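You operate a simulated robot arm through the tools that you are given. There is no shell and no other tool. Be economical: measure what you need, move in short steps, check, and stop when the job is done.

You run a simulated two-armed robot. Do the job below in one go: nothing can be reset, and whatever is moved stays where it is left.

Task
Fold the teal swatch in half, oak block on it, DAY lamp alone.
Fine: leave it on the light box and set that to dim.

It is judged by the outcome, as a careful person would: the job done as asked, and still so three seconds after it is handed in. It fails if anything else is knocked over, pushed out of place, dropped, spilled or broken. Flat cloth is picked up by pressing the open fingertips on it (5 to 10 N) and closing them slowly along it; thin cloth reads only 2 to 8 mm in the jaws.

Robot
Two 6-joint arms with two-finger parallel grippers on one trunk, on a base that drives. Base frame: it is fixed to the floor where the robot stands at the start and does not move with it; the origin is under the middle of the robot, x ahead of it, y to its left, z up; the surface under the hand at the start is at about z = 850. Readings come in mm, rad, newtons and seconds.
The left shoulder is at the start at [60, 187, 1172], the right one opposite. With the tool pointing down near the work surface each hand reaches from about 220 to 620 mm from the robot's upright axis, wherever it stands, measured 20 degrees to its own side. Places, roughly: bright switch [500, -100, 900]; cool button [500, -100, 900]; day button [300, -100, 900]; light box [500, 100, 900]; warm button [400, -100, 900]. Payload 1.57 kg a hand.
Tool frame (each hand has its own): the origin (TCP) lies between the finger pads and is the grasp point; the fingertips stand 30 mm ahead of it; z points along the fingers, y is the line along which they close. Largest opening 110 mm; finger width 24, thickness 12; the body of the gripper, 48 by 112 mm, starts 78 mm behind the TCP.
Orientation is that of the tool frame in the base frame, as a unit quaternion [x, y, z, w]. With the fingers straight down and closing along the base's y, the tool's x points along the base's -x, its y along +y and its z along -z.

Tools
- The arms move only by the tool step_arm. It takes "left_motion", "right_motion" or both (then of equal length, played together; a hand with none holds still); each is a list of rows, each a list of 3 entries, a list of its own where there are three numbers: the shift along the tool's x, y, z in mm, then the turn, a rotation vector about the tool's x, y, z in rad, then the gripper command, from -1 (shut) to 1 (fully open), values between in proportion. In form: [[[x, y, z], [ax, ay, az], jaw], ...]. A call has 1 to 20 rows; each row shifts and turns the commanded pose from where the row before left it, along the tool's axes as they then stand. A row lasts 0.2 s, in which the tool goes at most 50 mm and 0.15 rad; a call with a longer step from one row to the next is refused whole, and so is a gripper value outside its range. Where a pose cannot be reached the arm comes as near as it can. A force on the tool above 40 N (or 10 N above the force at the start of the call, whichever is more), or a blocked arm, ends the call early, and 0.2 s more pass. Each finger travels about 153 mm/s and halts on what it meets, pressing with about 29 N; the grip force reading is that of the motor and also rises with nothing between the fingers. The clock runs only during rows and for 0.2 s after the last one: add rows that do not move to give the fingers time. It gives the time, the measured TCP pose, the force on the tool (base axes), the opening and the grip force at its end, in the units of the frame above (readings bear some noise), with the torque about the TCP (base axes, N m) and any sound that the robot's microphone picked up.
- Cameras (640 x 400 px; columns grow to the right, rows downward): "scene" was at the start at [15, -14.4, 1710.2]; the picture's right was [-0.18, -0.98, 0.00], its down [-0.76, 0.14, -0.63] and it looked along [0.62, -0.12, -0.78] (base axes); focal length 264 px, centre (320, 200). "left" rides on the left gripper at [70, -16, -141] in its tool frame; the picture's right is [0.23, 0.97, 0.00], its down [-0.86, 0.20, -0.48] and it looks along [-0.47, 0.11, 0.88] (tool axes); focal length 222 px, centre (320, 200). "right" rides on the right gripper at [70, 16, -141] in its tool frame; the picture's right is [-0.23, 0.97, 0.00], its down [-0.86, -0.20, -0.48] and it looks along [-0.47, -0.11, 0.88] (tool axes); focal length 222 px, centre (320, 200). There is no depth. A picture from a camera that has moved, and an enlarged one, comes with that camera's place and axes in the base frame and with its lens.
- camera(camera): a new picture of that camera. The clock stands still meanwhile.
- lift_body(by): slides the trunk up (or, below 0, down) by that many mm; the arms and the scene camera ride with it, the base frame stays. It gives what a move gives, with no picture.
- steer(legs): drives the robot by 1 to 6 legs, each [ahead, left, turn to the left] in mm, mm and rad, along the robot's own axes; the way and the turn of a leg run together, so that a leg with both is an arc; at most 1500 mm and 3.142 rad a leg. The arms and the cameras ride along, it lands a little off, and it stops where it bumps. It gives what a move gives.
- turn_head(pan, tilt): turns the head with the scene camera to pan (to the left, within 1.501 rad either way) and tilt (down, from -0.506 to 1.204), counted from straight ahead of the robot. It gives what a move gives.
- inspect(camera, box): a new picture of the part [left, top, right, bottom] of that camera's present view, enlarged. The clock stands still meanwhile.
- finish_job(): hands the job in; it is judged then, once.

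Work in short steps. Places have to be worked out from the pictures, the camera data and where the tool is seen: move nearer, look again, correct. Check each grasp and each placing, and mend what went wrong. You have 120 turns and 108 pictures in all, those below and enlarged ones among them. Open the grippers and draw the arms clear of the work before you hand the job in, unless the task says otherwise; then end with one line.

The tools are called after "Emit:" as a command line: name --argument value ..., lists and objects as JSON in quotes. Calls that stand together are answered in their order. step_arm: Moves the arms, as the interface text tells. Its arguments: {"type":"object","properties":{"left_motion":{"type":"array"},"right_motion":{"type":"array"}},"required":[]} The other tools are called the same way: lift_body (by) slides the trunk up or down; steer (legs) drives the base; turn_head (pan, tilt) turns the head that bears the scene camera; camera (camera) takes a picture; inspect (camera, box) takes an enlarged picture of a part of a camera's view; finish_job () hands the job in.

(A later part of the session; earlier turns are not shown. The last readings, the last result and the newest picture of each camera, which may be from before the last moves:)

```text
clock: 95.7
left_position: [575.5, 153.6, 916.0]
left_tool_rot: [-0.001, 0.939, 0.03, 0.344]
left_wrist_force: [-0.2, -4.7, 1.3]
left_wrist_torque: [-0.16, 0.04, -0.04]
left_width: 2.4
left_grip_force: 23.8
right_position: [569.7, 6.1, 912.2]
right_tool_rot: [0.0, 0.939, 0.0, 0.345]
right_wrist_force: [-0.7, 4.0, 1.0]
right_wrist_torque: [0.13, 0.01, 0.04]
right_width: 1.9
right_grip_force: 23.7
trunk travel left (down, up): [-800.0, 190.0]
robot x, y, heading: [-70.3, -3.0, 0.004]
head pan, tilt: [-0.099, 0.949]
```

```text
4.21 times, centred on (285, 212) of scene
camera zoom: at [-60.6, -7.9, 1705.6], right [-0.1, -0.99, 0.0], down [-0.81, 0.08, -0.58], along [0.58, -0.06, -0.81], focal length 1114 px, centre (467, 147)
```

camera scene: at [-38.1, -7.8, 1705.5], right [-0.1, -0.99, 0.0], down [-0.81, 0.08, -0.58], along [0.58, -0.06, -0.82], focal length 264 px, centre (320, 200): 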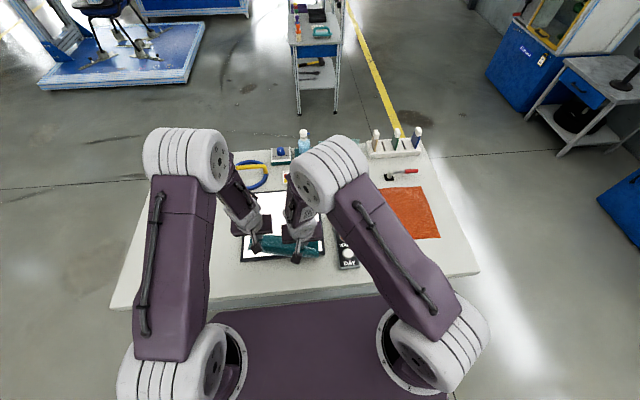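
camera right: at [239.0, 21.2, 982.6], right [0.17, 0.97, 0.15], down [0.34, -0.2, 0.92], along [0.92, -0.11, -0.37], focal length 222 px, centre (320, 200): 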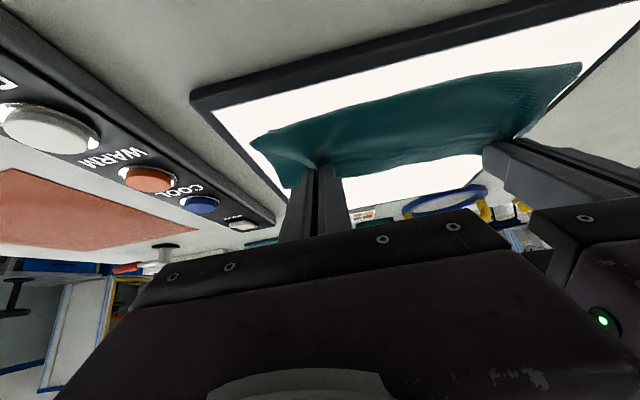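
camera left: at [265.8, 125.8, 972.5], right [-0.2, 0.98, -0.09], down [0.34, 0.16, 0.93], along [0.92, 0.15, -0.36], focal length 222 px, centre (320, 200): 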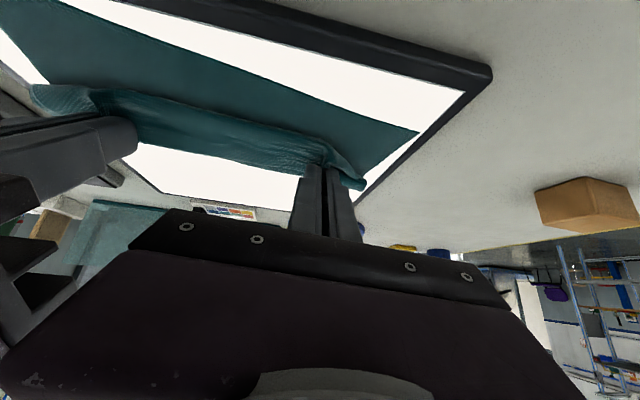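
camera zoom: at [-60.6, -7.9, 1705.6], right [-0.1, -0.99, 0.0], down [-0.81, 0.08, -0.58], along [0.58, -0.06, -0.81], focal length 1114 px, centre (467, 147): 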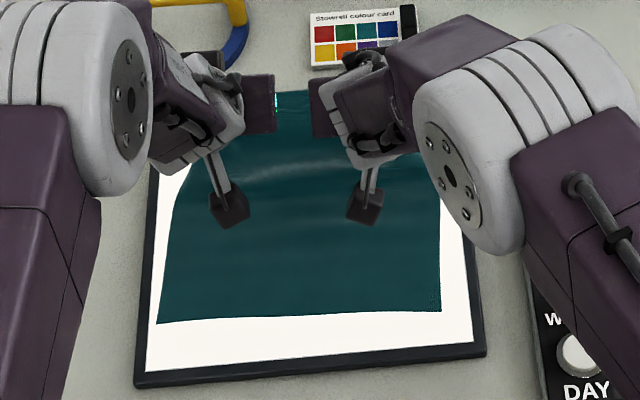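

The sheet is flat and straight again. Rather than releasing, I'll lift to the hanging position with the fingers vertical, then yaw each hand about 95° so the cloth leaves the jaws toward the cloth's centre (neutral) instead of toward me.

Emit:
step_arm --right_motion '[[[1.2, 0, -18.8], [0, 0.0875, 0], -1], [[2.9, 0, -18.6], [0, 0.0875, 0], -1], [[4.6, 0, -18.3], [0, 0.0875, 0], -1], [[6.2, 0, -17.8], [0, 0.0875, 0], -1], [[7.6, 0, -17.2], [0, 0.0875, 0], -1], [[9.1, 0, -16.5], [0, 0.0875, 0], -1], [[10.6, 0, -15.6], [0, 0.0875, 0], -1], [[11.9, 0, -14.6], [0, 0.0875, 0], -1], [[0, 0, 0], [0, 0, 0.15], -1], [[0, 0, 0], [0, 0, 0.15], -1], [[0, 0, 0], [0, 0, 0.15], -1], [[0, 0, 0], [0, 0, 0.15], -1], [[0, 0, 0], [0, 0, 0.15], -1], [[0, 0, 0], [0, 0, 0.15], -1], [[0, 0, 0], [0, 0, 0.15], -1], [[0, 0, 0], [0, 0, 0.15], -1], [[0, 0, 0], [0, 0, 0.15], -1], [[0, 0, 0], [0, 0, 0.15], -1], [[0, 0, 0], [0, 0, 0.15], -1]]' --left_motion '[[[1.2, 0, -18.8], [0, 0.0875, 0], -1], [[2.9, 0, -18.6], [0, 0.0875, 0], -1], [[4.6, 0, -18.3], [0, 0.0875, 0], -1], [[6.2, 0, -17.8], [0, 0.0875, 0], -1], [[7.6, 0, -17.2], [0, 0.0875, 0], -1], [[9.1, 0, -16.5], [0, 0.0875, 0], -1], [[10.6, 0, -15.6], [0, 0.0875, 0], -1], [[11.9, 0, -14.6], [0, 0.0875, 0], -1], [[0, 0, 0], [0, 0, -0.15], -1], [[0, 0, 0], [0, 0, -0.15], -1], [[0, 0, 0], [0, 0, -0.15], -1], [[0, 0, 0], [0, 0, -0.15], -1], [[0, 0, 0], [0, 0, -0.15], -1], [[0, 0, 0], [0, 0, -0.15], -1], [[0, 0, 0], [0, 0, -0.15], -1], [[0, 0, 0], [0, 0, -0.15], -1], [[0, 0, 0], [0, 0, -0.15], -1], [[0, 0, 0], [0, 0, -0.15], -1], [[0, 0, 0], [0, 0, -0.15], -1]]'

Emit:
camera --camera "scene"

```text
clock: 98.5
left_position: [485.3, 157.1, 1003.5]
left_tool_rot: [-0.384, 0.921, 0.024, 0.061]
left_wrist_force: [2.3, -1.9, -2.7]
left_wrist_torque: [-0.93, 0.25, -0.26]
left_width: 2.2
left_grip_force: 23.7
left hand out of reach, approached as far as the arm can: row 2, 3
right_position: [462.6, 5.1, 1022.4]
right_tool_rot: [0.364, 0.931, -0.001, 0.002]
right_wrist_force: [-0.9, 0.7, 3.0]
right_wrist_torque: [1.4, -0.29, 0.48]
right_width: 2.0
right_grip_force: 24.0
trunk travel left (down, up): [-800.0, 190.0]
robot x, y, heading: [-70.4, 0.2, -0.002]
head pan, tilt: [-0.099, 0.949]
stopped in row 14 (left hand): the force on the tool passed its limit at 51 N (the readings are from after the stop); the commanded pose is now the measured one
```

```text
23 pictures are left
camera scene: at [-59.9, -7.7, 1705.6], right [-0.1, -0.99, 0.0], down [-0.81, 0.08, -0.58], along [0.58, -0.06, -0.81], focal length 264 px, centre (320, 200)
```

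scene: 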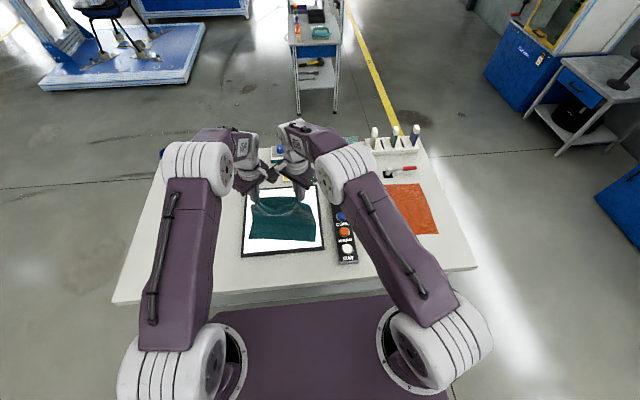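

The hands' cameras meet when yawed inward (51 N stop, nothing dropped). New plan: unyaw, drive forward to the start spot, set the far edge down nearer (x ≈ 550, leaving slack), release, and regrip with the jaws closing along x and the cameras facing outward.

Emit:
step_arm --right_motion '[[[0, 0, 0], [0, 0, -0.15], -1], [[0, 0, 0], [0, 0, -0.15], -1], [[0, 0, 0], [0, 0, -0.15], -1], [[0, 0, 0], [0, 0, -0.15], -1], [[0, 0, 0], [0, 0, -0.145], -1], [[0, 0, 0], [0, 0, 0], -1]]' --left_motion '[[[0, 0, 0], [0, 0, 0.15], -1], [[0, 0, 0], [0, 0, 0.15], -1], [[0, 0, 0], [0, 0, 0.15], -1], [[0, 0, 0], [0, 0, 0.15], -1], [[0, 0, 0], [0, 0, 0.15], -1], [[0, 0, 0], [0, 0, 0.04], -1]]'

Emit:
steer --legs '[[70, 0, 0]]'

```text
clock: 99.9
left_position: [485.6, 156.4, 1001.8]
left_tool_rot: [0.0, 0.998, 0.047, 0.046]
left_wrist_force: [-2.0, -11.3, 1.5]
left_wrist_torque: [-0.39, 0.08, 0.05]
left_width: 2.0
left_grip_force: 23.7
right_position: [461.3, 4.4, 1022.1]
right_tool_rot: [0.0, 1.0, -0.001, 0.002]
right_wrist_force: [3.5, 11.0, -0.4]
right_wrist_torque: [0.33, -0.1, -0.13]
right_width: 1.9
right_grip_force: 23.4
trunk travel left (down, up): [-800.0, 190.0]
robot x, y, heading: [-69.9, -1.0, 0.0]
head pan, tilt: [-0.099, 0.949]
```

```text
clock: 100.9
left_position: [552.9, 157.5, 1005.5]
left_tool_rot: [-0.003, 0.998, 0.047, 0.048]
left_wrist_force: [-2.8, -12.3, 2.3]
left_wrist_torque: [-0.4, 0.06, 0.05]
left_width: 2.0
left_grip_force: 23.6
right_position: [530.5, 5.7, 1024.9]
right_tool_rot: [-0.001, 1.0, -0.001, 0.003]
right_wrist_force: [1.4, 11.9, -1.7]
right_wrist_torque: [0.33, -0.12, -0.15]
right_width: 2.1
right_grip_force: 23.4
trunk travel left (down, up): [-800.0, 190.0]
robot x, y, heading: [-2.7, 0.1, 0.005]
head pan, tilt: [-0.099, 0.949]
```

Base is back near 0. I'll level the left hand and lower both edges to about z 884 at x ≈ 550.

Emit:
step_arm --right_motion '[[[-2.5, 0.5, 19.3], [0, 0, 0], -1], [[-2.5, 0.5, 19.3], [0, 0, 0], -1], [[-2.5, 0.5, 19.3], [0, 0, 0], -1], [[-2.5, 0.5, 19.3], [0, 0, 0], -1], [[-2.5, 0.5, 19.3], [0, 0, 0], -1], [[-2.5, 0.5, 19.3], [0, 0, 0], -1], [[0, 0, 6], [0, 0, 0], -1]]' --left_motion '[[[0, -1, 16.2], [0.016, 0.015, 0], -1], [[0, -1, 16.2], [0.016, 0.015, 0], -1], [[0, -1, 16.2], [0.016, 0.015, 0], -1], [[0, -1, 16.2], [0.016, 0.015, 0], -1], [[0, -1, 16.2], [0.016, 0.015, 0], -1], [[0, -1, 16.2], [0.014, 0.015, 0], -1], [[0, 0, 6], [0, 0, 0], -1]]'

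Emit:
camera --camera "left"

```text
clock: 102.5
left_position: [560.6, 156.7, 902.4]
left_tool_rot: [-0.002, 1.0, 0.0, 0.002]
left_wrist_force: [-0.5, -1.5, 0.1]
left_wrist_torque: [-0.03, -0.03, 0.02]
left_width: 2.2
left_grip_force: 23.4
right_position: [547.2, 5.5, 901.8]
right_tool_rot: [-0.001, 1.0, -0.002, 0.002]
right_wrist_force: [1.1, 1.6, 1.3]
right_wrist_torque: [0.04, -0.03, -0.04]
right_width: 2.3
right_grip_force: 23.3
trunk travel left (down, up): [-800.0, 190.0]
robot x, y, heading: [3.1, 2.8, -0.0]
head pan, tilt: [-0.099, 0.949]
```

```text
22 pictures are left
camera left: at [491.1, 139.7, 1043.9], right [-0.23, 0.97, 0.0], down [0.85, 0.2, 0.48], along [0.47, 0.11, -0.88], focal length 222 px, centre (320, 200)
```

left: 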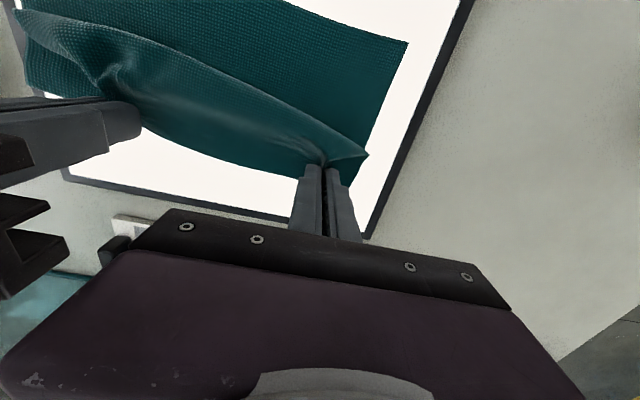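

The sheet got carried forward: its near edge is now at x ≈ 458 with the fold line near 578, which is a well-placed half fold still on the panel. The upper half just needs to swing over with a steeper finger tilt. Lowering the trunk should free the wrists, so I'll alternate raising the hands and lowering the trunk.

Emit:
step_arm --right_motion '[[[-3, 0, -24], [0, 0, 0], -1], [[-3, 0, -24], [0, 0, 0], -1], [[-2, 0, -24], [0, 0, 0], -1], [[-2, 0, -23], [0, 0, 0], -1]]' --left_motion '[[[0, 0, -24], [0, 0, 0], -1], [[0, 0, -24], [0, 0, 0], -1], [[0, 0, -24], [0, 0, 0], -1], [[0, 0, -23], [0, 0, 0], -1]]'

Emit:
lift_body --by -90

Emit:
step_arm --right_motion '[[[0, 0, -24], [0, 0, 0], -1], [[0, 0, -24], [0, 0, 0], -1], [[0, 0, -24], [0, 0, 0], -1], [[0, 0, -18], [0, 0, 0], -1]]' --left_motion '[[[0, 0, -24], [0, 0, 0], -1], [[0, 0, -24], [0, 0, 0], -1], [[0, 0, -24], [0, 0, 0], -1], [[0, 0, -18], [0, 0, 0], -1]]'

Emit:
lift_body --by -90

Emit:
step_arm --right_motion '[[[0, 0, -24], [0, 0, 0], -1], [[0, 0, -24], [0, 0, 0], -1], [[0, 0, -24], [0, 0, 0], -1], [[0, 0, -18], [0, 0, 0], -1]]' --left_motion '[[[0, 0, -24], [0, 0, 0], -1], [[0, 0, -24], [0, 0, 0], -1], [[0, 0, -24], [0, 0, 0], -1], [[0, 0, -18], [0, 0, 0], -1]]'

```text
clock: 103.5
left_position: [561.1, 156.3, 997.1]
left_tool_rot: [-0.002, 1.0, 0.0, 0.002]
left_wrist_force: [0.2, 0.1, -0.1]
left_wrist_torque: [-0.04, -0.02, 0.0]
left_width: 2.1
left_grip_force: 23.5
right_position: [557.3, 8.2, 993.7]
right_tool_rot: [0.0, 1.0, -0.003, 0.001]
right_wrist_force: [-0.9, 0.3, -0.3]
right_wrist_torque: [0.02, 0.0, 0.0]
right_width: 2.2
right_grip_force: 23.4
trunk travel left (down, up): [-800.0, 190.0]
robot x, y, heading: [-1.2, -1.1, 0.002]
head pan, tilt: [-0.099, 0.949]
```

```text
clock: 104.8
left_position: [561.6, 155.3, 907.2]
left_tool_rot: [0.0, 1.0, 0.0, 0.001]
left_wrist_force: [0.6, 0.1, 0.2]
left_wrist_torque: [0.02, 0.01, 0.02]
left_width: 2.1
left_grip_force: 24.0
right_position: [558.3, 6.9, 904.7]
right_tool_rot: [0.0, 1.0, -0.002, 0.001]
right_wrist_force: [0.0, 1.0, -1.1]
right_wrist_torque: [0.0, 0.0, -0.04]
right_width: 2.1
right_grip_force: 23.5
trunk travel left (down, up): [-710.0, 280.0]
robot x, y, heading: [-0.7, 0.6, 0.0]
head pan, tilt: [-0.099, 0.949]
```

```text
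clock: 105.8
left_position: [561.9, 155.4, 997.0]
left_tool_rot: [-0.002, 1.0, 0.0, 0.002]
left_wrist_force: [0.3, -1.1, -0.7]
left_wrist_torque: [0.0, -0.02, -0.01]
left_width: 2.6
left_grip_force: 23.6
right_position: [556.2, 5.4, 995.3]
right_tool_rot: [0.0, 1.0, -0.001, 0.001]
right_wrist_force: [0.4, -0.5, 0.0]
right_wrist_torque: [0.02, -0.02, -0.03]
right_width: 2.3
right_grip_force: 23.2
trunk travel left (down, up): [-710.0, 280.0]
robot x, y, heading: [-0.1, -1.0, -0.003]
head pan, tilt: [-0.099, 0.949]
```

```text
clock: 107.0
left_position: [563.2, 153.7, 906.8]
left_tool_rot: [-0.002, 1.0, 0.0, 0.002]
left_wrist_force: [0.0, -0.5, -0.2]
left_wrist_torque: [0.0, 0.01, 0.01]
left_width: 2.0
left_grip_force: 23.7
right_position: [557.8, 4.7, 904.8]
right_tool_rot: [0.0, 1.0, -0.002, 0.001]
right_wrist_force: [0.5, -0.1, 0.8]
right_wrist_torque: [0.03, 0.02, -0.04]
right_width: 2.1
right_grip_force: 23.6
trunk travel left (down, up): [-620.0, 370.0]
robot x, y, heading: [0.1, -0.8, 0.002]
head pan, tilt: [-0.099, 0.949]
```

```text
clock: 108.0
left_position: [560.2, 153.8, 997.7]
left_tool_rot: [-0.002, 1.0, 0.0, 0.001]
left_wrist_force: [0.0, -2.2, 1.3]
left_wrist_torque: [-0.01, 0.01, 0.04]
left_width: 2.3
left_grip_force: 23.7
right_position: [545.1, 0.8, 990.6]
right_tool_rot: [0.0, 1.0, -0.002, 0.002]
right_wrist_force: [0.0, 2.5, -0.1]
right_wrist_torque: [0.08, -0.02, -0.04]
right_width: 2.0
right_grip_force: 23.8
right hand out of reach, approached as far as the arm can: row 3, 4
trunk travel left (down, up): [-620.0, 370.0]
robot x, y, heading: [-1.7, 1.7, -0.0]
head pan, tilt: [-0.099, 0.949]
```

The trunk is 180 mm lower and both pinches hold. Now I'll tilt the fingers to 1.2 rad about the pinch.

Emit:
step_arm --right_motion '[[[2.9, 0, 2], [0, -0.15, 0], -1], [[3.2, 0, 1.5], [0, -0.15, 0], -1], [[3.4, 0, 1], [0, -0.15, 0], -1], [[3.5, 0, 0.5], [0, -0.15, 0], -1], [[3.5, 0, 0], [0, -0.15, 0], -1], [[3.5, 0, -0.5], [0, -0.15, 0], -1], [[3.4, 0, -1], [0, -0.15, 0], -1], [[3.2, 0, -1.5], [0, -0.15, 0], -1], [[0, 0, 0], [0, 0, 0], -1]]' --left_motion '[[[2.9, 0, 2], [0, -0.15, 0], -1], [[3.2, 0, 1.5], [0, -0.15, 0], -1], [[3.4, 0, 1], [0, -0.15, 0], -1], [[3.5, 0, 0.5], [0, -0.15, 0], -1], [[3.5, 0, 0], [0, -0.15, 0], -1], [[3.5, 0, -0.5], [0, -0.15, 0], -1], [[3.4, 0, -1], [0, -0.15, 0], -1], [[3.2, 0, -1.5], [0, -0.15, 0], -1], [[0, 0, 0], [0, 0, 0], -1]]'

Emit:
camera --camera "scene"

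```text
clock: 110.0
left_position: [550.9, 164.3, 992.0]
left_tool_rot: [-0.008, 0.936, 0.019, 0.35]
left_wrist_force: [27.7, -10.0, 15.3]
left_wrist_torque: [-0.28, -0.98, -0.13]
left_width: 2.2
left_grip_force: 24.0
left hand out of reach, approached as far as the arm can: row 5, 6, 7, 8
right_position: [705.6, 109.1, 1076.4]
right_tool_rot: [-0.002, 0.867, -0.001, 0.499]
right_wrist_force: [-28.6, 10.5, -15.2]
right_wrist_torque: [0.27, 1.05, 0.2]
right_width: 1.6
right_grip_force: 23.2
right hand out of reach, approached as far as the arm can: row 1, 2, 3, 4, 5, 6, 7, 8
trunk travel left (down, up): [-620.0, 370.0]
robot x, y, heading: [-1.9, -1.6, -0.004]
head pan, tilt: [-0.099, 0.949]
```

```text
21 pictures are left
camera scene: at [11.6, -8.3, 1525.6], right [-0.1, -0.99, 0.0], down [-0.81, 0.08, -0.58], along [0.58, -0.06, -0.81], focal length 264 px, centre (320, 200)
```

scene: 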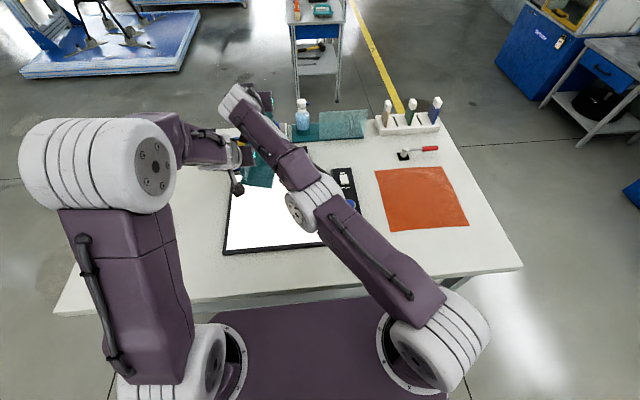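

The right arm went singular again and swung out, taking the cloth with it (about 30 N of cloth tension, grips still holding). I'll first slacken by moving the left hand toward it while starting the right back inward with untilt.

Emit:
step_arm --left_motion '[[[-25, -6, 2], [0, 0, 0], -1], [[-25, -6, 2], [0, 0, 0], -1]]' --right_motion '[[[10, -15, -25], [0, 0.1, 0], -1], [[10, -15, -25], [0, 0.1, 0], -1]]'

```text
clock: 110.5
left_position: [567.8, 158.2, 998.2]
left_tool_rot: [-0.006, 0.941, 0.028, 0.336]
left_wrist_force: [3.6, -0.4, -3.8]
left_wrist_torque: [0.2, -0.16, 0.09]
left_width: 2.2
left_grip_force: 24.4
right_position: [691.4, 92.0, 1096.7]
right_tool_rot: [0.004, 0.888, -0.002, 0.459]
right_wrist_force: [-2.6, 0.9, 2.2]
right_wrist_torque: [0.1, 0.91, 0.1]
right_width: 1.8
right_grip_force: 23.7
right hand out of reach, approached as far as the arm can: row 1, 2
trunk travel left (down, up): [-620.0, 370.0]
robot x, y, heading: [-5.4, 1.5, -0.003]
head pan, tilt: [-0.099, 0.949]
stopped in row 2 (left hand): the force on the tool passed its limit at 71 N (the readings are from after the stop); the commanded pose is now the measured one
```

Tension is relaxed now (about 4 N). I'll continue recovering the right arm in small steps.

Emit:
step_arm --right_motion '[[[10, -25, -25], [0, 0.1, 0], -1], [[10, -25, -25], [0, 0.1, 0], -1], [[10, -25, -25], [0, 0.1, 0], -1]]'

```text
clock: 111.3
left_position: [570.3, 156.7, 1001.8]
left_tool_rot: [-0.004, 0.94, 0.024, 0.34]
left_wrist_force: [6.5, -18.9, 16.8]
left_wrist_torque: [-0.42, -0.62, -0.46]
left_width: 2.3
left_grip_force: 23.4
right_position: [635.7, 32.7, 1128.2]
right_tool_rot: [0.002, 0.949, -0.001, 0.315]
right_wrist_force: [-7.5, 17.1, -18.2]
right_wrist_torque: [0.54, 0.37, 0.18]
right_width: 1.4
right_grip_force: 23.6
right hand out of reach, approached as far as the arm can: row 1, 2, 3
trunk travel left (down, up): [-620.0, 370.0]
robot x, y, heading: [3.2, -3.2, -0.002]
head pan, tilt: [-0.099, 0.949]
```

Right is coming back but the cloth is taut. I'll raise the left to follow, and pull the right inward.

Emit:
step_arm --left_motion '[[[-12, -8, -20], [0, 0, 0], -1], [[-12, -8, -20], [0, 0, 0], -1], [[-12, -8, -20], [0, 0, 0], -1]]' --right_motion '[[[20, -5, -15], [0, 0.1, 0], -1], [[20, -5, -15], [0, 0.1, 0], -1], [[20, -5, -15], [0, 0.1, 0], -1]]'

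```text
clock: 112.1
left_position: [556.5, 130.1, 1066.3]
left_tool_rot: [-0.005, 0.941, 0.027, 0.337]
left_wrist_force: [-0.2, -1.2, 0.1]
left_wrist_torque: [-0.03, 0.0, 0.01]
left_width: 2.3
left_grip_force: 23.2
right_position: [561.5, 14.0, 1139.4]
right_tool_rot: [0.005, 0.984, -0.001, 0.178]
right_wrist_force: [-0.7, -0.7, 0.1]
right_wrist_torque: [-0.02, -0.01, 0.0]
right_width: 1.4
right_grip_force: 23.5
trunk travel left (down, up): [-620.0, 370.0]
robot x, y, heading: [-2.7, -1.4, 0.001]
head pan, tilt: [-0.099, 0.949]
```

The right arm is free again. I'll check the cloth.

Emit:
camera --camera "scene"

Emit:
camera --camera "right"

```text
20 pictures are left
camera scene: at [10.3, -8.5, 1525.6], right [-0.1, -0.99, 0.0], down [-0.81, 0.08, -0.58], along [0.58, -0.06, -0.81], focal length 264 px, centre (320, 200)
```

scene: 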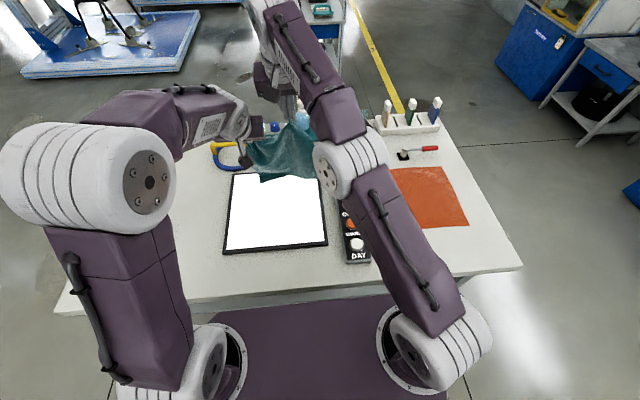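

```text
19 pictures are left
camera right: at [447.7, 31.1, 1247.8], right [0.22, 0.97, 0.08], down [0.63, -0.2, 0.75], along [0.74, -0.12, -0.66], focal length 222 px, centre (320, 200)
```

right: 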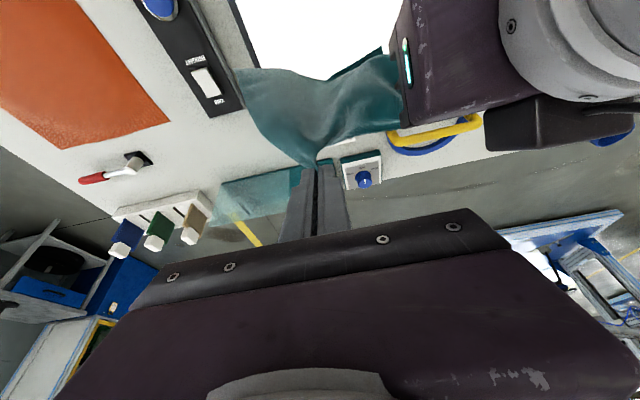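

The cloth hangs freely from both hands along one edge, with nothing else disturbed. This is better: I'll lay the bottom half down from far to near, then swing the held edge back to the far side, where the pinch direction is natural. First I'll raise the trunk back and align the hands.

Emit:
lift_body --by 180

Emit:
step_arm --right_motion '[[[11, -1.2, 32], [0, 0, 0], -1], [[11, -1.2, 32], [0, 0, 0], -1], [[11, -1.2, 32], [0, 0, 0], -1], [[11, -1.2, 32], [0, 0, 0], -1], [[11, -1.2, 32], [0, 0, 0], -1], [[0, 0, 0], [0, 0, 0], -1]]' --left_motion '[[[7.8, 5, 17.7], [0, 0.066, 0], -1], [[7.8, 5, 17.7], [0, 0.066, 0], -1], [[7.8, 5, 17.7], [0, 0.066, 0], -1], [[7.8, 5, 17.7], [0, 0.066, 0], -1], [[7.8, 5, 17.7], [0, 0.066, 0], -1], [[0, 0, 0], [0, 0, 0], -1]]'

Emit:
camera --camera "scene"

```text
clock: 114.1
left_position: [558.0, 131.3, 1245.2]
left_tool_rot: [-0.005, 0.941, 0.026, 0.337]
left_wrist_force: [0.2, -0.9, 0.5]
left_wrist_torque: [0.03, -0.02, -0.01]
left_width: 1.8
left_grip_force: 23.6
right_position: [563.3, 15.3, 1318.8]
right_tool_rot: [0.004, 0.984, -0.001, 0.176]
right_wrist_force: [0.0, -0.4, 0.2]
right_wrist_torque: [-0.02, 0.02, 0.02]
right_width: 1.4
right_grip_force: 24.0
trunk travel left (down, up): [-800.0, 190.0]
robot x, y, heading: [-5.8, -0.5, -0.003]
head pan, tilt: [-0.099, 0.949]
```

```text
clock: 115.5
left_position: [571.8, 156.7, 1150.4]
left_tool_rot: [-0.009, 0.984, 0.026, 0.177]
left_wrist_force: [0.4, -0.7, 0.5]
left_wrist_torque: [0.0, 0.01, -0.02]
left_width: 2.4
left_grip_force: 23.8
right_position: [615.8, 34.8, 1171.2]
right_tool_rot: [0.003, 0.984, -0.002, 0.176]
right_wrist_force: [-0.6, 0.1, 0.1]
right_wrist_torque: [-0.01, 0.01, 0.0]
right_width: 1.8
right_grip_force: 23.1
right hand out of reach, approached as far as the arm can: row 1, 2, 3, 4, 5
trunk travel left (down, up): [-800.0, 190.0]
robot x, y, heading: [1.1, 1.9, 0.004]
head pan, tilt: [-0.099, 0.949]
```

```text
18 pictures are left
camera scene: at [10.8, -8.4, 1705.6], right [-0.1, -0.99, 0.0], down [-0.81, 0.08, -0.58], along [0.58, -0.06, -0.81], focal length 264 px, centre (320, 200)
```

scene: 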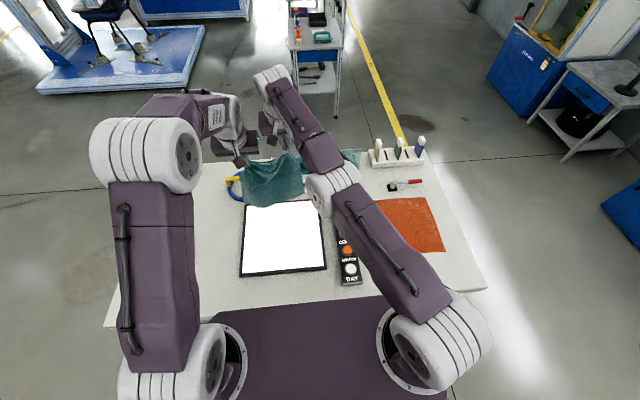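

The right arm straightened again; I'll free it the same way and shift the work nearer.

Emit:
step_arm --right_motion '[[[20, -8, -15], [0, 0.1, 0], -1], [[20, -8, -15], [0, 0.1, 0], -1], [[20, -8, -15], [0, 0.1, 0], -1], [[20, 0, 0], [0, 0, 0], -1]]' --left_motion '[[[15, 0, -5], [0, 0, 0], -1], [[15, 0, -5], [0, 0, 0], -1], [[15, 0, -5], [0, 0, 0], -1], [[0, 0, 0], [0, 0, 0], -1]]'

```text
clock: 116.5
left_position: [524.0, 159.7, 1150.0]
left_tool_rot: [-0.009, 0.984, 0.025, 0.177]
left_wrist_force: [-0.6, 0.1, -0.1]
left_wrist_torque: [0.0, 0.01, -0.05]
left_width: 1.8
left_grip_force: 23.7
right_position: [541.4, 12.0, 1200.0]
right_tool_rot: [0.004, 1.0, -0.001, 0.026]
right_wrist_force: [0.1, -0.2, -0.4]
right_wrist_torque: [0.01, -0.01, 0.03]
right_width: 1.3
right_grip_force: 23.5
right hand out of reach, approached as far as the arm can: row 4
trunk travel left (down, up): [-800.0, 190.0]
robot x, y, heading: [0.8, -1.9, -0.0]
head pan, tilt: [-0.099, 0.949]
```

Pulling the right hand a bit further in to clear the limit.

Emit:
step_arm --right_motion '[[[20, -8, -10], [0, 0.03, 0], -1], [[20, 0, -5], [0, 0.02, 0], -1], [[15, 0, 10], [0, 0, 0], -1], [[0, 0, 15], [0, 0, 0], -1]]'

```text
clock: 117.5
left_position: [523.7, 159.3, 1150.5]
left_tool_rot: [-0.01, 0.984, 0.026, 0.177]
left_wrist_force: [0.1, 0.0, 0.4]
left_wrist_torque: [-0.03, -0.04, 0.01]
left_width: 2.0
left_grip_force: 24.0
right_position: [531.1, 16.8, 1190.0]
right_tool_rot: [0.005, 1.0, -0.001, 0.002]
right_wrist_force: [-0.5, 0.4, 0.2]
right_wrist_torque: [0.0, 0.01, 0.01]
right_width: 1.5
right_grip_force: 23.9
right hand out of reach, approached as far as the arm can: row 1, 2, 3, 4
trunk travel left (down, up): [-800.0, 190.0]
robot x, y, heading: [-1.1, -0.9, -0.002]
head pan, tilt: [-0.099, 0.949]
```

Still on the limit; moving up and to its own side freed it before. I'll do that with the left hand following.

Emit:
step_arm --right_motion '[[[15, -25, -25], [0, 0, 0], -1], [[15, -25, -25], [0, 0, 0], -1], [[15, -25, -25], [0, 0, 0], -1], [[15, -15, -15], [0, 0, 0], -1]]' --left_motion '[[[5, -20, -25], [0, 0, 0], -1], [[5, -20, -25], [0, 0, 0], -1], [[5, -20, -25], [0, 0, 0], -1], [[5, -10, -15], [0, 0, 0], -1]]'

```text
clock: 118.5
left_position: [473.4, 81.6, 1223.7]
left_tool_rot: [-0.009, 0.984, 0.025, 0.178]
left_wrist_force: [0.1, -0.6, -0.3]
left_wrist_torque: [0.01, -0.02, -0.02]
left_width: 2.0
left_grip_force: 23.9
right_position: [527.9, -4.8, 1220.7]
right_tool_rot: [0.004, 1.0, -0.001, 0.001]
right_wrist_force: [-1.1, 0.3, 0.0]
right_wrist_torque: [0.0, -0.01, -0.01]
right_width: 1.5
right_grip_force: 23.6
right hand out of reach, approached as far as the arm can: row 1, 2, 3, 4
trunk travel left (down, up): [-800.0, 190.0]
robot x, y, heading: [0.0, -1.8, -0.001]
head pan, tilt: [-0.099, 0.949]
```

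Emit:
step_arm --right_motion '[[[10, -35, -25], [0, 0.05, 0], -1], [[10, -35, -25], [0, 0.05, 0], -1], [[20, -30, -25], [0, 0, 0], -1]]'

```text
clock: 119.3
left_position: [471.4, 83.0, 1224.0]
left_tool_rot: [-0.01, 0.984, 0.026, 0.177]
left_wrist_force: [-0.3, -1.0, -0.5]
left_wrist_torque: [0.01, 0.0, -0.03]
left_width: 2.3
left_grip_force: 24.1
right_position: [486.0, -107.4, 1297.6]
right_tool_rot: [0.006, 0.999, -0.001, -0.045]
right_wrist_force: [-0.3, 0.1, 0.6]
right_wrist_torque: [-0.01, -0.02, 0.01]
right_width: 0.2
right_grip_force: 21.4
right hand out of reach, approached as far as the arm can: row 2
trunk travel left (down, up): [-800.0, 190.0]
robot x, y, heading: [1.9, 1.6, 0.002]
head pan, tilt: [-0.099, 0.949]
```

The right hand is free again but slipped off the cloth; the left still holds it over the light box. I'll look.

Emit:
camera --camera "scene"

Emit:
camera --camera "right"

```text
17 pictures are left
camera scene: at [8.8, -8.6, 1705.6], right [-0.1, -0.99, 0.0], down [-0.81, 0.08, -0.58], along [0.58, -0.06, -0.81], focal length 264 px, centre (320, 200)
```

scene: 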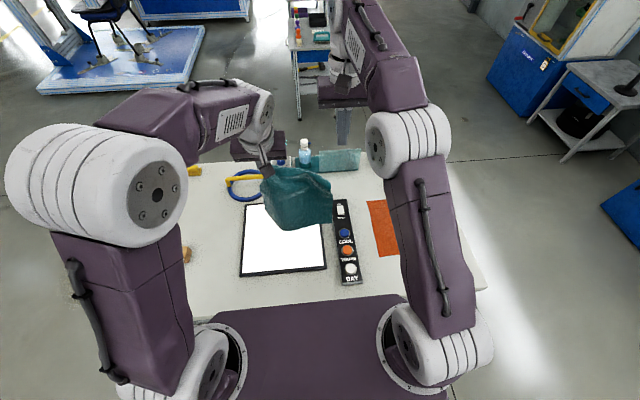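

```text
16 pictures are left
camera right: at [429.9, -91.7, 1444.4], right [0.24, 0.97, -0.02], down [0.89, -0.21, 0.4], along [0.38, -0.11, -0.92], focal length 222 px, centre (320, 200)
```

right: 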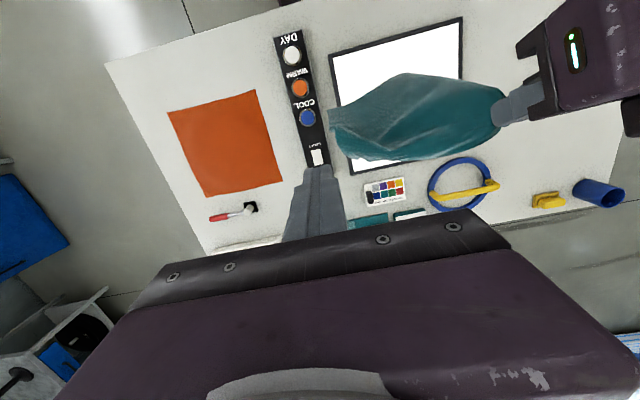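

The cloth hangs stiffly from the left pinch (its far-left corner). I'll clear the right hand, then lay the sheet flat diagonally: start over the near-right area and draw the pinch toward the far-left while lowering.

Emit:
step_arm --right_motion '[[[20, -40, 0], [0, 0, 0], -1], [[20, -40, 0], [0, 0, 0], -1], [[20, -40, 0], [0, 0, 0], -1], [[20, -40, 0], [0, 0, 0], -1], [[0, -40, 0], [0, 0, 0], -1]]'

Emit:
step_arm --left_motion '[[[16.6, -23, -6.2], [0, 0, 0], -1], [[16.6, -23, -6.2], [0, 0, 0], -1], [[16.6, -23, -6.2], [0, 0, 0], -1], [[16.6, -23, -6.2], [0, 0, 0], -1], [[0, 0, 0], [0, 0, 0], -1]]'

```text
clock: 120.5
left_position: [474.5, 82.2, 1224.5]
left_tool_rot: [-0.008, 0.984, 0.026, 0.177]
left_wrist_force: [-0.5, -0.3, 0.2]
left_wrist_torque: [0.01, 0.0, 0.0]
left_width: 2.3
left_grip_force: 23.6
right_position: [404.8, -304.2, 1305.3]
right_tool_rot: [0.004, 0.999, 0.001, -0.047]
right_wrist_force: [-0.5, 0.4, 0.2]
right_wrist_torque: [0.02, 0.01, 0.01]
right_width: 0.3
right_grip_force: 21.2
trunk travel left (down, up): [-800.0, 190.0]
robot x, y, heading: [2.2, 3.2, -0.001]
head pan, tilt: [-0.099, 0.949]
```

```text
clock: 121.7
left_position: [406.2, -12.0, 1219.2]
left_tool_rot: [-0.01, 0.984, 0.025, 0.177]
left_wrist_force: [0.2, 0.0, -0.1]
left_wrist_torque: [0.01, 0.02, -0.01]
left_width: 2.1
left_grip_force: 23.8
right_position: [406.3, -301.7, 1304.8]
right_tool_rot: [0.004, 0.999, 0.001, -0.047]
right_wrist_force: [-0.5, 0.0, 0.1]
right_wrist_torque: [0.01, -0.02, -0.01]
right_width: 0.2
right_grip_force: 20.9
trunk travel left (down, up): [-800.0, 190.0]
robot x, y, heading: [-0.6, -2.2, 0.0]
head pan, tilt: [-0.099, 0.949]
```

It hangs straight down below the pinch. Now the diagonal lay-down.

Emit:
step_arm --left_motion '[[[-6.2, 14.6, 29.9], [0, 0, 0], -1], [[-6.2, 14.6, 29.9], [0, 0, 0], -1], [[-6.2, 14.6, 29.9], [0, 0, 0], -1], [[-6.2, 14.6, 29.9], [0, 0, 0], -1], [[-6.2, 14.6, 29.9], [0, 0, 0], -1], [[-6.2, 14.6, 29.9], [0, 0, 0], -1], [[-6.2, 14.6, 29.9], [0, 0, 0], -1], [[-6.2, 14.6, 29.9], [0, 0, 0], -1], [[-6.2, 14.6, 29.9], [0, 0, 0], -1], [[-6.2, 14.6, 29.9], [0, 0, 0], -1], [[-6.2, 14.6, 28], [0, 0, 0], -1], [[-6.2, 14.6, 26], [0, 0, 0], -1], [[0, 0, 0], [0, 0, 0], -1]]'

Emit:
camera --camera "scene"

```text
clock: 124.5
left_position: [594.4, 186.0, 922.7]
left_tool_rot: [-0.009, 0.984, 0.025, 0.177]
left_wrist_force: [-0.1, -0.2, 0.6]
left_wrist_torque: [0.02, 0.0, -0.02]
left_width: 2.6
left_grip_force: 23.4
right_position: [405.9, -302.1, 1304.8]
right_tool_rot: [0.005, 0.999, 0.0, -0.047]
right_wrist_force: [-0.6, -0.2, -0.1]
right_wrist_torque: [-0.02, 0.0, -0.02]
right_width: 0.0
right_grip_force: 21.3
trunk travel left (down, up): [-800.0, 190.0]
robot x, y, heading: [1.4, 0.8, 0.003]
head pan, tilt: [-0.099, 0.949]
```

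```text
15 pictures are left
camera scene: at [11.5, -8.6, 1705.6], right [-0.1, -0.99, 0.0], down [-0.81, 0.08, -0.58], along [0.58, -0.06, -0.81], focal length 264 px, centre (320, 200)
```

scene: 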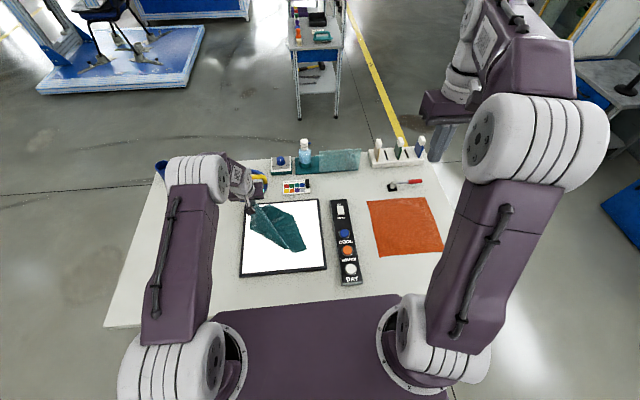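

It's down on the panel but gathered. Zooming in to see the shape.

Emit:
inspect --camera "scene" --box '[230, 190, 335, 280]'

```text
4.44 times, centred on (282, 235) of scene
camera zoom: at [11.5, -8.6, 1705.6], right [-0.1, -0.99, 0.0], down [-0.81, 0.08, -0.58], along [0.58, -0.06, -0.81], focal length 1175 px, centre (487, 44)
```

zoom: 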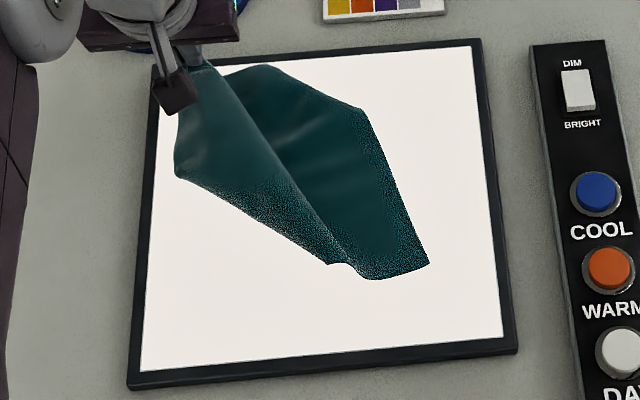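

I need a sharper view of the edges to decide which corner to take with the right hand.

Emit:
inspect --camera "scene" --box '[265, 200, 333, 256]'

```text
7.14 times, centred on (299, 228) of scene
camera zoom: at [11.5, -8.6, 1705.6], right [-0.1, -0.99, 0.0], down [-0.81, 0.08, -0.58], along [0.58, -0.06, -0.81], focal length 1889 px, centre (470, 0)
```

zoom: 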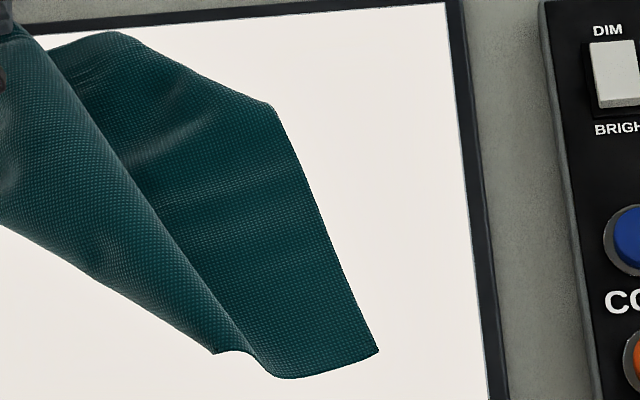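

The left part is curled over on top, with its edge running from the held corner to a tip near (415,70). The cloth is fairly stiff, so I'll set the held corner down at the far left, release it, and see how far it relaxes open.

Emit:
step_arm --left_motion '[[[4, 0, 14], [0, 0, 0], -1], [[0, 0, 0], [0, 0, 0], -0.8], [[0, 0, 0], [0, 0, 0], -0.3], [[0, 0, 0], [0, 0, 0], -0.2], [[0, 0, -30], [0, 0, 0], -0.2], [[0, 0, -40], [0, 0, 0], -0.2], [[0, 20, -30], [0, 0, 0], -0.2]]'

Emit:
inspect --camera "scene" --box '[230, 190, 335, 280]'

```text
clock: 126.1
left_position: [559.0, 199.4, 1004.5]
left_tool_rot: [-0.009, 0.984, 0.025, 0.178]
left_wrist_force: [0.0, 0.1, -0.6]
left_wrist_torque: [-0.01, -0.03, 0.01]
left_width: 44.3
left_grip_force: 0.0
right_position: [405.5, -300.1, 1306.1]
right_tool_rot: [0.005, 0.999, 0.0, -0.047]
right_wrist_force: [-0.3, -0.4, 0.2]
right_wrist_torque: [0.01, 0.02, -0.02]
right_width: 0.0
right_grip_force: 20.8
trunk travel left (down, up): [-800.0, 190.0]
robot x, y, heading: [-3.8, 1.1, 0.002]
head pan, tilt: [-0.099, 0.949]
```

```text
4.44 times, centred on (282, 235) of scene
camera zoom: at [11.1, -6.8, 1705.6], right [-0.1, -0.99, 0.0], down [-0.81, 0.08, -0.58], along [0.58, -0.06, -0.81], focal length 1175 px, centre (487, 44)
```

zoom: 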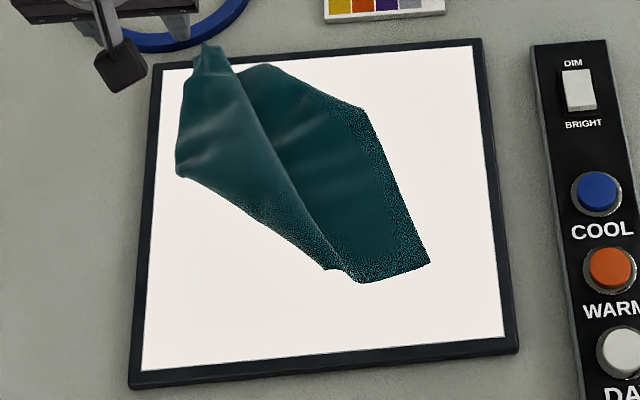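

I read it now as a pleat: the free corners are visible at about BL (511,194), BR (408,-4) and TR (560,42). I'll take the near edge by its two corners, left hand at BL and right hand at BR, starting with hovering positions.

Emit:
step_arm --left_motion '[[[0, 0, 0], [0.017, 0.119, 0.006], -0.45], [[0, 0, 0], [0.017, 0.119, 0.006], -0.45], [[0, 0, 0], [0.017, 0.119, 0.006], -0.45], [[16, -9, 20], [0, 0, 0], -0.45], [[16, -9, 20], [0, 0, 0], -0.45], [[16, -9, 20], [0, 0, 0], -0.45], [[0, 0, 10], [0, 0, 0], -0.45], [[0, 0, 9], [0, 0, 0], -0.45], [[0, 0, 0], [0, 0, 0], -0.45], [[0, 0, 0], [0, 0, 0], -0.45], [[0, 0, 0], [0, 0, 0], -0.45], [[0, 0, 0], [0, 0, 0], -0.45]]' --right_motion '[[[0, 0, 0], [0, -0.094, 0], -0.45], [[-2, 29, 34.6], [0, 0, 0], -0.45], [[-2, 29, 34.6], [0, 0, 0], -0.45], [[-2, 29, 34.6], [0, 0, 0], -0.45], [[-2, 29, 34.6], [0, 0, 0], -0.45], [[-2, 29, 34.6], [0, 0, 0], -0.45], [[-2, 29, 34.6], [0, 0, 0], -0.45], [[-2, 29, 34.6], [0, 0, 0], -0.45], [[-2, 29, 34.6], [0, 0, 0], -0.45], [[-2, 29, 34.6], [0, 0, 0], -0.45], [[-2, 29, 34.6], [0, 0, 0], -0.45], [[-2, 29, 34.6], [0, 0, 0], -0.45]]'

Emit:
camera --camera "left"

Emit:
camera --camera "right"

```text
clock: 128.7
left_position: [514.1, 173.9, 923.7]
left_tool_rot: [0.001, 1.0, -0.001, -0.001]
left_wrist_force: [-0.5, 0.5, 0.1]
left_wrist_torque: [-0.03, -0.02, 0.01]
left_width: 30.1
left_grip_force: 0.1
right_position: [432.7, 19.7, 926.9]
right_tool_rot: [0.004, 1.0, 0.0, 0.0]
right_wrist_force: [0.9, 0.2, 0.8]
right_wrist_torque: [-0.03, -0.01, -0.01]
right_width: 30.3
right_grip_force: 0.0
trunk travel left (down, up): [-800.0, 190.0]
robot x, y, heading: [1.7, 1.0, 0.0]
head pan, tilt: [-0.099, 0.949]
```

```text
11 pictures are left
camera left: at [444.2, 155.5, 1065.8], right [-0.23, 0.97, 0.0], down [0.86, 0.2, 0.48], along [0.46, 0.11, -0.88], focal length 222 px, centre (320, 200)
```

left: 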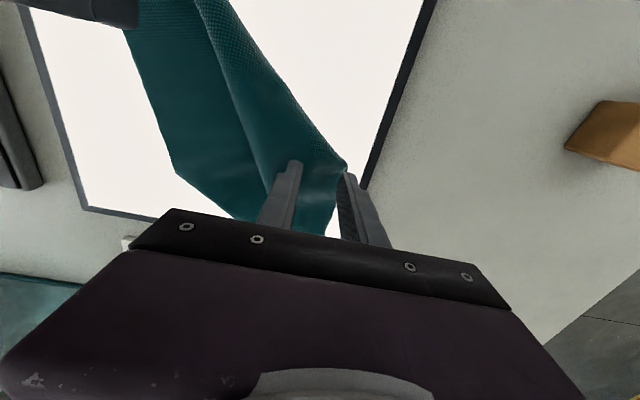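

```text
10 pictures are left
camera right: at [363.3, 34.9, 1068.9], right [0.24, 0.97, 0.0], down [0.85, -0.21, 0.48], along [0.47, -0.11, -0.88], focal length 222 px, centre (320, 200)
```

right: 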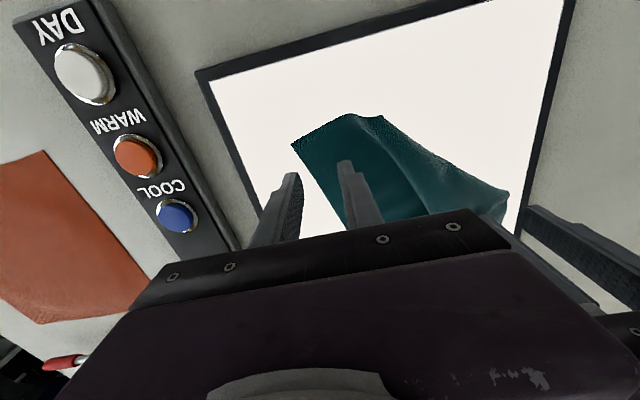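

Corners refined: BL at (503,194), BR at (408,-1). I'll adjust and descend toward contact.

Emit:
step_arm --left_motion '[[[8, 0, 10], [0, 0, 0], -0.45], [[0, 0, 12], [0, 0, 0], -0.45], [[0, 0, 3], [0, 0, 0], -0.45], [[0, 0, 2], [0, 0, 0], -0.45]]' --right_motion '[[[19, 10, 10], [0, 0, 0], -0.45], [[0, 0, 14], [0, 0, 0], -0.45], [[0, 0, 4], [0, 0, 0], -0.45], [[0, 0, 2], [0, 0, 0], -0.45]]'

```text
clock: 129.7
left_position: [505.2, 173.8, 898.9]
left_tool_rot: [0.0, 1.0, -0.001, 0.0]
left_wrist_force: [0.5, 0.0, -0.5]
left_wrist_torque: [-0.01, 0.01, -0.03]
left_width: 29.9
left_grip_force: 0.1
right_position: [412.8, 26.5, 895.7]
right_tool_rot: [0.004, 1.0, 0.0, 0.002]
right_wrist_force: [0.7, 1.4, 11.8]
right_wrist_torque: [0.06, 0.03, -0.02]
right_width: 30.3
right_grip_force: 0.1
trunk travel left (down, up): [-800.0, 190.0]
robot x, y, heading: [-1.1, -1.8, -0.001]
head pan, tilt: [-0.099, 0.949]
```

Right is pressing 12 N. I'll bring the left down 4 mm, then close both slowly.

Emit:
step_arm --left_motion '[[[0, 0, 2], [0, 0, 0], -0.45], [[0, 0, 2.5], [0, 0, 0], -0.45], [[0, 0, 0], [0, 0, 0], -0.51], [[0, 0, 0], [0, 0, 0], -0.57], [[0, 0, 0], [0, 0, 0], -0.63], [[0, 0, 0], [0, 0, 0], -0.69], [[0, 0, 0], [0, 0, 0], -0.75], [[0, 0, 0], [0, 0, 0], -0.81], [[0, 0, 0], [0, 0, 0], -0.87], [[0, 0, 0], [0, 0, 0], -0.93], [[0, 0, 0], [0, 0, 0], -1], [[0, 0, 0], [0, 0, 0], -1]]' --right_motion '[[[0, 0, 0], [0, 0, 0], -0.45], [[0, 0, 0], [0, 0, 0], -0.45], [[0, 0, 0], [0, 0, 0], -0.51], [[0, 0, 0], [0, 0, 0], -0.57], [[0, 0, 0], [0, 0, 0], -0.63], [[0, 0, 0], [0, 0, 0], -0.69], [[0, 0, 0], [0, 0, 0], -0.75], [[0, 0, 0], [0, 0, 0], -0.81], [[0, 0, 0], [0, 0, 0], -0.87], [[0, 0, 0], [0, 0, 0], -0.93], [[0, 0, 0], [0, 0, 0], -1], [[0, 0, 0], [0, 0, 0], -1]]'

```text
clock: 132.3
left_position: [502.5, 171.1, 896.2]
left_tool_rot: [0.0, 1.0, 0.001, 0.002]
left_wrist_force: [1.5, -3.3, 36.4]
left_wrist_torque: [-0.31, -0.19, -0.05]
left_width: 3.0
left_grip_force: 24.2
right_position: [409.4, 24.6, 895.7]
right_tool_rot: [0.005, 1.0, 0.001, 0.002]
right_wrist_force: [1.4, 0.5, 0.5]
right_wrist_torque: [0.04, -0.04, 0.03]
right_width: 2.0
right_grip_force: 23.3
trunk travel left (down, up): [-800.0, 190.0]
robot x, y, heading: [4.2, -1.4, -0.0]
head pan, tilt: [-0.099, 0.949]
```

Both hold (3.0 and 2.0 mm). I'll lift the near edge with both hands and line them up at x ≈ 390, letting the sheet hang and spread.

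Emit:
step_arm --left_motion '[[[0, 0, -30], [0, 0, 0], -1], [[0, 0, -40], [0, 0, 0], -1], [[10, 0, -40], [0, 0, 0], -1], [[17, 0, -24], [0, 0, 0], -1], [[17, 0, -24], [0, 0, 0], -1], [[17, 0, -24], [0, 0, 0], -1], [[17, 0, -24], [0, 0, 0], -1], [[17, 0, -24], [0, 0, 0], -1], [[17, 0, -24], [0, 0, 0], -1], [[0, 0, 0], [0, 0, 0], -1], [[0, 0, 0], [0, 0, 0], -1]]' --right_motion '[[[0, 0, -30], [0, 0, 0], -1], [[0, 0, -40], [0, 0, 0], -1], [[0, 0, -40], [0, 0, 0], -1], [[3.2, -5, -24], [0, 0, 0], -1], [[3.2, -5, -24], [0, 0, 0], -1], [[3.2, -5, -24], [0, 0, 0], -1], [[3.2, -5, -24], [0, 0, 0], -1], [[3.2, -5, -24], [0, 0, 0], -1], [[3.2, -5, -24], [0, 0, 0], -1], [[0, 0, 0], [0, 0, 0], -1], [[0, 0, 0], [0, 0, 0], -1]]'

Emit:
camera --camera "scene"

```text
clock: 134.7
left_position: [392.6, 171.5, 1147.2]
left_tool_rot: [0.0, 1.0, 0.0, -0.001]
left_wrist_force: [0.5, 0.0, -0.2]
left_wrist_torque: [-0.01, -0.03, 0.04]
left_width: 2.7
left_grip_force: 24.3
right_position: [392.2, -6.1, 1146.9]
right_tool_rot: [0.004, 1.0, -0.001, 0.0]
right_wrist_force: [0.1, 0.7, -0.1]
right_wrist_torque: [0.03, 0.04, 0.04]
right_width: 1.8
right_grip_force: 23.1
trunk travel left (down, up): [-800.0, 190.0]
robot x, y, heading: [-0.2, -0.8, -0.0]
head pan, tilt: [-0.099, 0.949]
```

```text
9 pictures are left
camera scene: at [12.5, -8.0, 1705.6], right [-0.1, -0.99, 0.0], down [-0.81, 0.08, -0.58], along [0.58, -0.06, -0.81], focal length 264 px, centre (320, 200)
```

scene: 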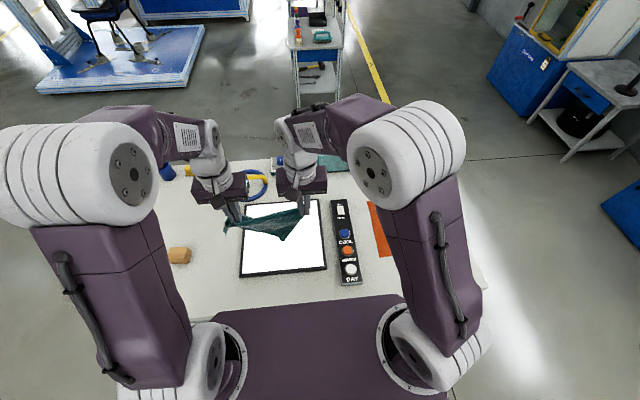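

Held on both sides. I'll spread the hands a little to draw the edge straight, then inspect.

Emit:
step_arm --left_motion '[[[0, 5, 0], [0, 0, 0], -1], [[0, 5, 0], [0, 0, 0], -1], [[0, 0, 0], [0, 0, 0], -1]]' --right_motion '[[[0, -5, 0], [0, 0, 0], -1], [[0, -5, 0], [0, 0, 0], -1], [[0, 0, 0], [0, 0, 0], -1]]'

Emit:
inspect --camera "scene" --box '[210, 180, 330, 275]'

```text
clock: 135.5
left_position: [392.1, 181.7, 1147.5]
left_tool_rot: [-0.001, 1.0, 0.0, 0.0]
left_wrist_force: [0.0, -4.3, 0.5]
left_wrist_torque: [-0.15, 0.01, 0.08]
left_width: 2.9
left_grip_force: 24.1
right_position: [393.1, -14.2, 1147.1]
right_tool_rot: [0.004, 1.0, 0.0, 0.0]
right_wrist_force: [-2.4, 4.5, 0.2]
right_wrist_torque: [0.12, 0.01, 0.04]
right_width: 2.2
right_grip_force: 23.7
trunk travel left (down, up): [-800.0, 190.0]
robot x, y, heading: [-0.6, -2.0, 0.005]
head pan, tilt: [-0.099, 0.949]
```

```text
4.21 times, centred on (270, 228) of scene
camera zoom: at [11.5, -8.0, 1705.6], right [-0.1, -0.99, 0.0], down [-0.81, 0.08, -0.58], along [0.58, -0.06, -0.81], focal length 1114 px, centre (530, 84)
```

zoom: 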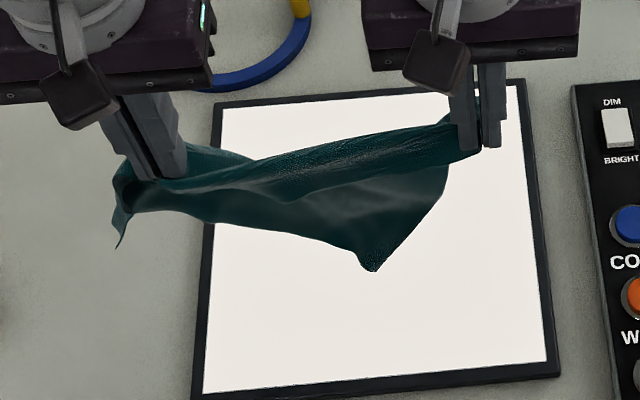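

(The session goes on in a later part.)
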